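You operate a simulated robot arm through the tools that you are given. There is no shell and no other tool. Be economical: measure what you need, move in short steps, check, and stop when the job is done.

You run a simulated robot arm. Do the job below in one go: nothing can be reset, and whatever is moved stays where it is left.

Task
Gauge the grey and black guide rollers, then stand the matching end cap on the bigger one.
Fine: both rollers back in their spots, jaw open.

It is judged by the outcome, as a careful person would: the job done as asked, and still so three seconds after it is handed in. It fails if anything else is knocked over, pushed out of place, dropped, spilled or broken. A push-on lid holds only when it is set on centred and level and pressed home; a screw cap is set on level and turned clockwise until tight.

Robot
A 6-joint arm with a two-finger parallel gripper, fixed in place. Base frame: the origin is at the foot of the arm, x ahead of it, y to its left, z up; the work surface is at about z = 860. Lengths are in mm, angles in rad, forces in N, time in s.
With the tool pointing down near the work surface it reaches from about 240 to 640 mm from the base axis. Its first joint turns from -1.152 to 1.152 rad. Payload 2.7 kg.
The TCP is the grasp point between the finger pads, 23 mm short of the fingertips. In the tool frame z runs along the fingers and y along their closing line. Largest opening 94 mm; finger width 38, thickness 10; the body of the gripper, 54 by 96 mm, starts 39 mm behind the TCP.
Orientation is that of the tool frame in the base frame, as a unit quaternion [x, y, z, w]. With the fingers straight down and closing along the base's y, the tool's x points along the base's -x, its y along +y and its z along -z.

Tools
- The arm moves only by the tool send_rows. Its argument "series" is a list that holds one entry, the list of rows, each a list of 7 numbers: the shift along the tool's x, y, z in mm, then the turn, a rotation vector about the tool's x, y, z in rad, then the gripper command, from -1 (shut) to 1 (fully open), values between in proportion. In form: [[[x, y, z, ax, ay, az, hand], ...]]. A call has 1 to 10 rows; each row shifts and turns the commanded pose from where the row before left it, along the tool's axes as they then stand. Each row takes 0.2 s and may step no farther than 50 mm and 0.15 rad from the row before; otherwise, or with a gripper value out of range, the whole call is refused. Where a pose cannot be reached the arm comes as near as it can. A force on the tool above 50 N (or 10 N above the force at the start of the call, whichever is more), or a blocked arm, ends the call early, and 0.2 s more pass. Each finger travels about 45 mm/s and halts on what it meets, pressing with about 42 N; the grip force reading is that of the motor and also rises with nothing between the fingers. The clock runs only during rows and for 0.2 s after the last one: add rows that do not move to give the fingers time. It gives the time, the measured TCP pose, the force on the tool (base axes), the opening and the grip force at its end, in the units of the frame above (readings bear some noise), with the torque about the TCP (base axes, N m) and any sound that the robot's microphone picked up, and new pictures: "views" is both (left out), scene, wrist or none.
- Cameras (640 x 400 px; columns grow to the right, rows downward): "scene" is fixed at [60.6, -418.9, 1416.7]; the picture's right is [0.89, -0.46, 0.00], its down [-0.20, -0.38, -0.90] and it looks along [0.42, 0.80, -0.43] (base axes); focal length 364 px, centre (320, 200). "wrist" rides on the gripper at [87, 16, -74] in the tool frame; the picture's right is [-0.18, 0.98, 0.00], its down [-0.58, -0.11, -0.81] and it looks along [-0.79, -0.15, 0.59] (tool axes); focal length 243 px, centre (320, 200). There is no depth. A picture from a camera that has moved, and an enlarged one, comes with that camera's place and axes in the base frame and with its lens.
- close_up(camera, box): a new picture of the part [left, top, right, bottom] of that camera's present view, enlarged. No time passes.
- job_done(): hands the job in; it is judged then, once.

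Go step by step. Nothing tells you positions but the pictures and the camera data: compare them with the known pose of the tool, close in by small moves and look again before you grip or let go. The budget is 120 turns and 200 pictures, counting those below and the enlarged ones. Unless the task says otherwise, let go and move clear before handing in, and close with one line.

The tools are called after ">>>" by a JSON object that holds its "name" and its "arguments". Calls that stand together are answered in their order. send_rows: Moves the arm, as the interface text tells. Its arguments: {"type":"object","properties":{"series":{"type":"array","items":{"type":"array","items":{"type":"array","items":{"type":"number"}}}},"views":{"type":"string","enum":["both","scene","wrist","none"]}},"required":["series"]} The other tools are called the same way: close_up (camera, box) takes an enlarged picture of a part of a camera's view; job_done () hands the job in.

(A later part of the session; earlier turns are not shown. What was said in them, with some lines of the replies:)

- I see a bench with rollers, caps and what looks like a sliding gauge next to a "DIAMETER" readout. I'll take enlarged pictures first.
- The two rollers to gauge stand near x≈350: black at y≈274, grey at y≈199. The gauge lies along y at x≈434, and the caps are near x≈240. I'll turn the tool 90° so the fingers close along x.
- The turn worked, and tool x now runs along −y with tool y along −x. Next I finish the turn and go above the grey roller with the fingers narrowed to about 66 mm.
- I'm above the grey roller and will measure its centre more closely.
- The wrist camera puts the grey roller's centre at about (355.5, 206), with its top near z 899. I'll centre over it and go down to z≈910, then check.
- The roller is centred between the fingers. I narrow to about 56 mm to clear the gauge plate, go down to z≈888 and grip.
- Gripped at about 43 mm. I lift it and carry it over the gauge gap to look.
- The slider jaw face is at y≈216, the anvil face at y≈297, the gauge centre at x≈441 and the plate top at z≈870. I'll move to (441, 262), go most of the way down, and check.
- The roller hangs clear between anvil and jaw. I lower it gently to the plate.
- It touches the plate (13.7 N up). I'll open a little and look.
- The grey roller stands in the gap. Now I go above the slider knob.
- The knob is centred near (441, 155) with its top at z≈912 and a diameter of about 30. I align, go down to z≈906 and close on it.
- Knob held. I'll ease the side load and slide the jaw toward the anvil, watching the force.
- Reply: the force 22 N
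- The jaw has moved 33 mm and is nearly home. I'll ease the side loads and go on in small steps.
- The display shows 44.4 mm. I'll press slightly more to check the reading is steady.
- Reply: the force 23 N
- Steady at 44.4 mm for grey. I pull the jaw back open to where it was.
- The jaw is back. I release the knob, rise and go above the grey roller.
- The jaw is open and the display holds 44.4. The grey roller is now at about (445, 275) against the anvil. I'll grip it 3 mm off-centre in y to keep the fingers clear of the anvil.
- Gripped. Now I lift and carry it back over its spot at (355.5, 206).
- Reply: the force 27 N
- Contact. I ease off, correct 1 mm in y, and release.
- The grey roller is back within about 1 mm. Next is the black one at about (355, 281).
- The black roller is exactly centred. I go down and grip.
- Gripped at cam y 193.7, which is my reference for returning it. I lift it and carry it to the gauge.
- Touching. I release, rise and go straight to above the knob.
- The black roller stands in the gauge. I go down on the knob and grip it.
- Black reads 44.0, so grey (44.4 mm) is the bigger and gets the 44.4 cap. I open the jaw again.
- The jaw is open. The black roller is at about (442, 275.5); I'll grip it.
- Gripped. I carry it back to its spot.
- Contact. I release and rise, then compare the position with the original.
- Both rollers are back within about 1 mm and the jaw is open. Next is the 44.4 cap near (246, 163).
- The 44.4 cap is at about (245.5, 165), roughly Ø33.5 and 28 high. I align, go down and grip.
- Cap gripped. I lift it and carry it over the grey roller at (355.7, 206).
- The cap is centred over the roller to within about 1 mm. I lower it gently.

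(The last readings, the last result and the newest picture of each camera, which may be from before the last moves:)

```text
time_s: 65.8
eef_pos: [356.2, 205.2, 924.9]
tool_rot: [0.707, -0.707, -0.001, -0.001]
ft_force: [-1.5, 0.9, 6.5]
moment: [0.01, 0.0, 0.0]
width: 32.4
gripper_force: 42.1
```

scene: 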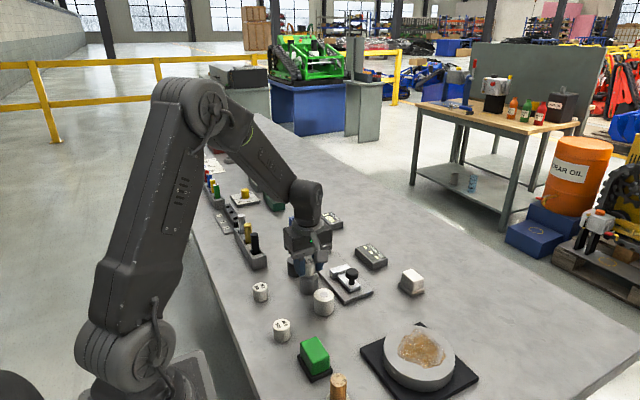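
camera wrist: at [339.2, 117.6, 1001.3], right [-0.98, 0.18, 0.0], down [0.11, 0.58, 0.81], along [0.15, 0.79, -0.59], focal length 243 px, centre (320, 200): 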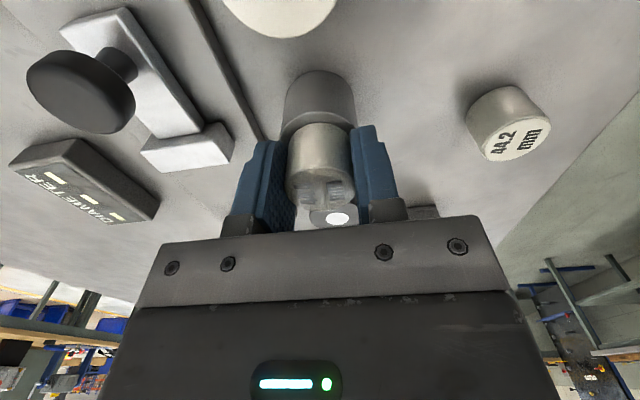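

Contact at 6.5 N. I open slowly and rise clear.

>>> {"name": "send_rows", "arguments": {"series": [[[0, 0, -0.2, 0, 0, 0, -0.3], [0, 0, 0, 0, 0, 0, -0.15], [0, 0, 0, 0, 0, 0, 0.1], [0, 0, 0, 0, 0, 0, 0.1], [0, 0, 0, 0, 0, 0, 0.1]]]}}

>>> {"name": "close_up", "arguments": {"camera": "scene", "box": [260, 230, 360, 310]}}

```text
time_s: 67.0
eef_pos: [357.2, 205.0, 924.3]
tool_rot: [0.708, -0.706, 0.0, 0.0]
ft_force: [-0.7, 0.2, -0.3]
moment: [-0.01, 0.01, 0.02]
width: 51.8
gripper_force: 0.0
camera wrist: at [340.0, 118.7, 999.3], right [-0.98, 0.18, 0.0], down [0.11, 0.58, 0.81], along [0.15, 0.79, -0.59], focal length 243 px, centre (320, 200)
```

scene: 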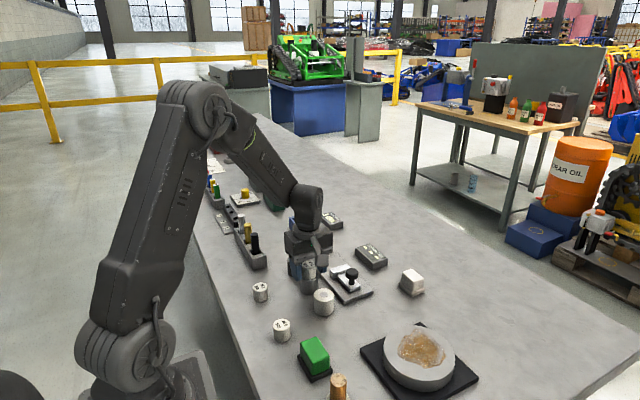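
wrist: 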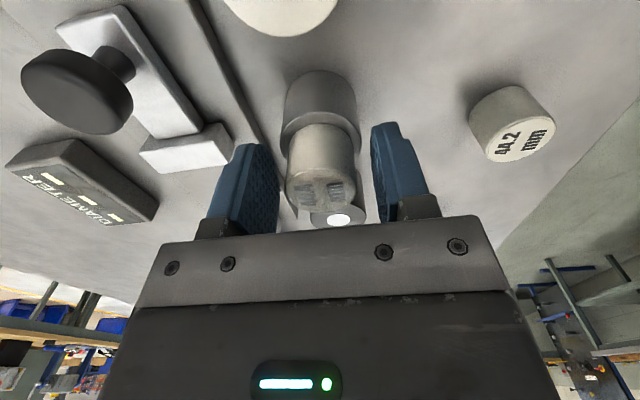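

```text
5.00 times, centred on (310, 270) of scene
camera zoom: at [60.6, -418.9, 1416.7], right [0.89, -0.46, 0.0], down [-0.2, -0.38, -0.9], along [0.42, 0.8, -0.43], focal length 1821 px, centre (370, -150)
```

zoom: 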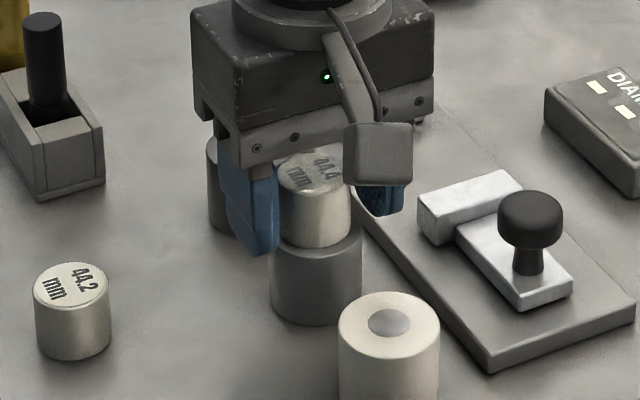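

The cap stands level on the roller. I rise straight up, move aside and take a final look.

>>> {"name": "send_rows", "arguments": {"series": [[[0, 0, -30, 0, 0, 0, 0.1], [0, 0, -45, 0, 0, 0, 0.1], [0, 0, -45, 0, 0, 0, 0.1], [-45, 0, 0, 0, 0, 0, 0.3], [-45, 0, 0, 0, 0, 0, 0.3], [-30, 0, 0, 0, 0, 0, 0.3], [0, 0, 0, 0, 0, 0, 0.3]]]}}

>>> {"name": "close_up", "arguments": {"camera": "scene", "box": [240, 230, 400, 350]}}

>>> {"name": "close_up", "arguments": {"camera": "scene", "box": [280, 250, 340, 300]}}

```text
time_s: 68.6
eef_pos: [356.4, 326.2, 1042.5]
tool_rot: [-0.707, 0.708, 0.0, 0.0]
ft_force: [-0.1, -0.5, -1.0]
moment: [0.0, -0.01, 0.02]
width: 60.8
gripper_force: 0.0
camera wrist: at [340.5, 239.6, 1117.7], right [-0.98, 0.19, 0.0], down [0.11, 0.58, 0.81], along [0.15, 0.79, -0.59], focal length 243 px, centre (320, 200)
```

scene: 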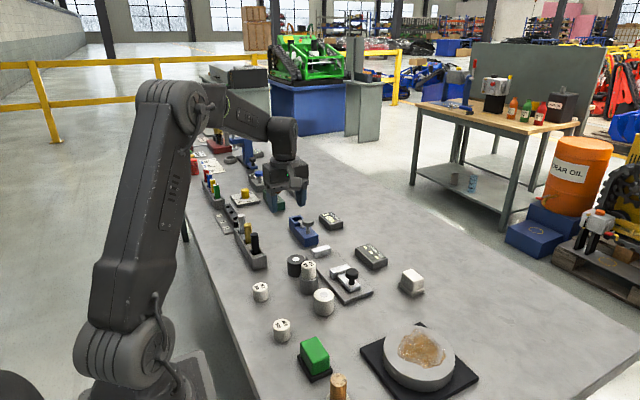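
wrist: 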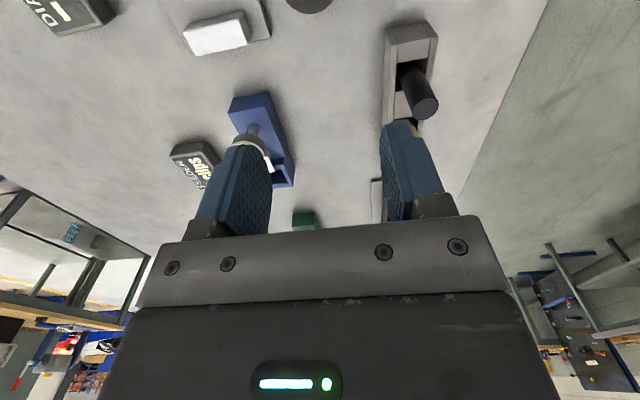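

```text
3.33 times, centred on (320, 290) of scene
camera zoom: at [60.6, -418.9, 1416.7], right [0.89, -0.46, 0.0], down [-0.2, -0.38, -0.9], along [0.42, 0.8, -0.43], focal length 1214 px, centre (320, -100)
```

zoom: 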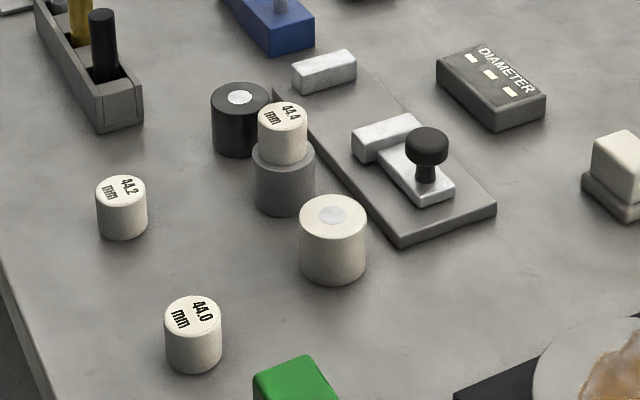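

```text
8.00 times, centred on (310, 275) of scene
camera zoom: at [60.6, -418.9, 1416.7], right [0.89, -0.46, 0.0], down [-0.2, -0.38, -0.9], along [0.42, 0.8, -0.43], focal length 2913 px, centre (400, -400)
```

zoom: 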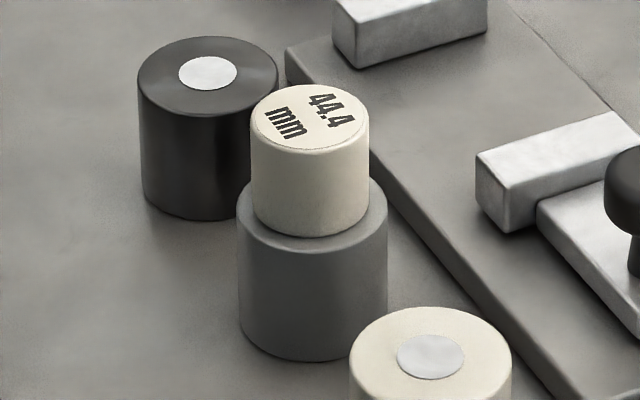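

The 44.4 cap stands centred and level on the grey roller. Both rollers are in their spots, the gauge jaw is open and the arm is clear, so I'm handing the job in.

>>> {"name": "job_done", "arguments": {}}

```text
The job is handed in.
```

The grey roller gauged 44.4 mm and the black one 44.0 mm, so the 44.4 cap now stands on the grey roller, with both rollers back in their spots to within about 1 mm and the gauge jaw open.
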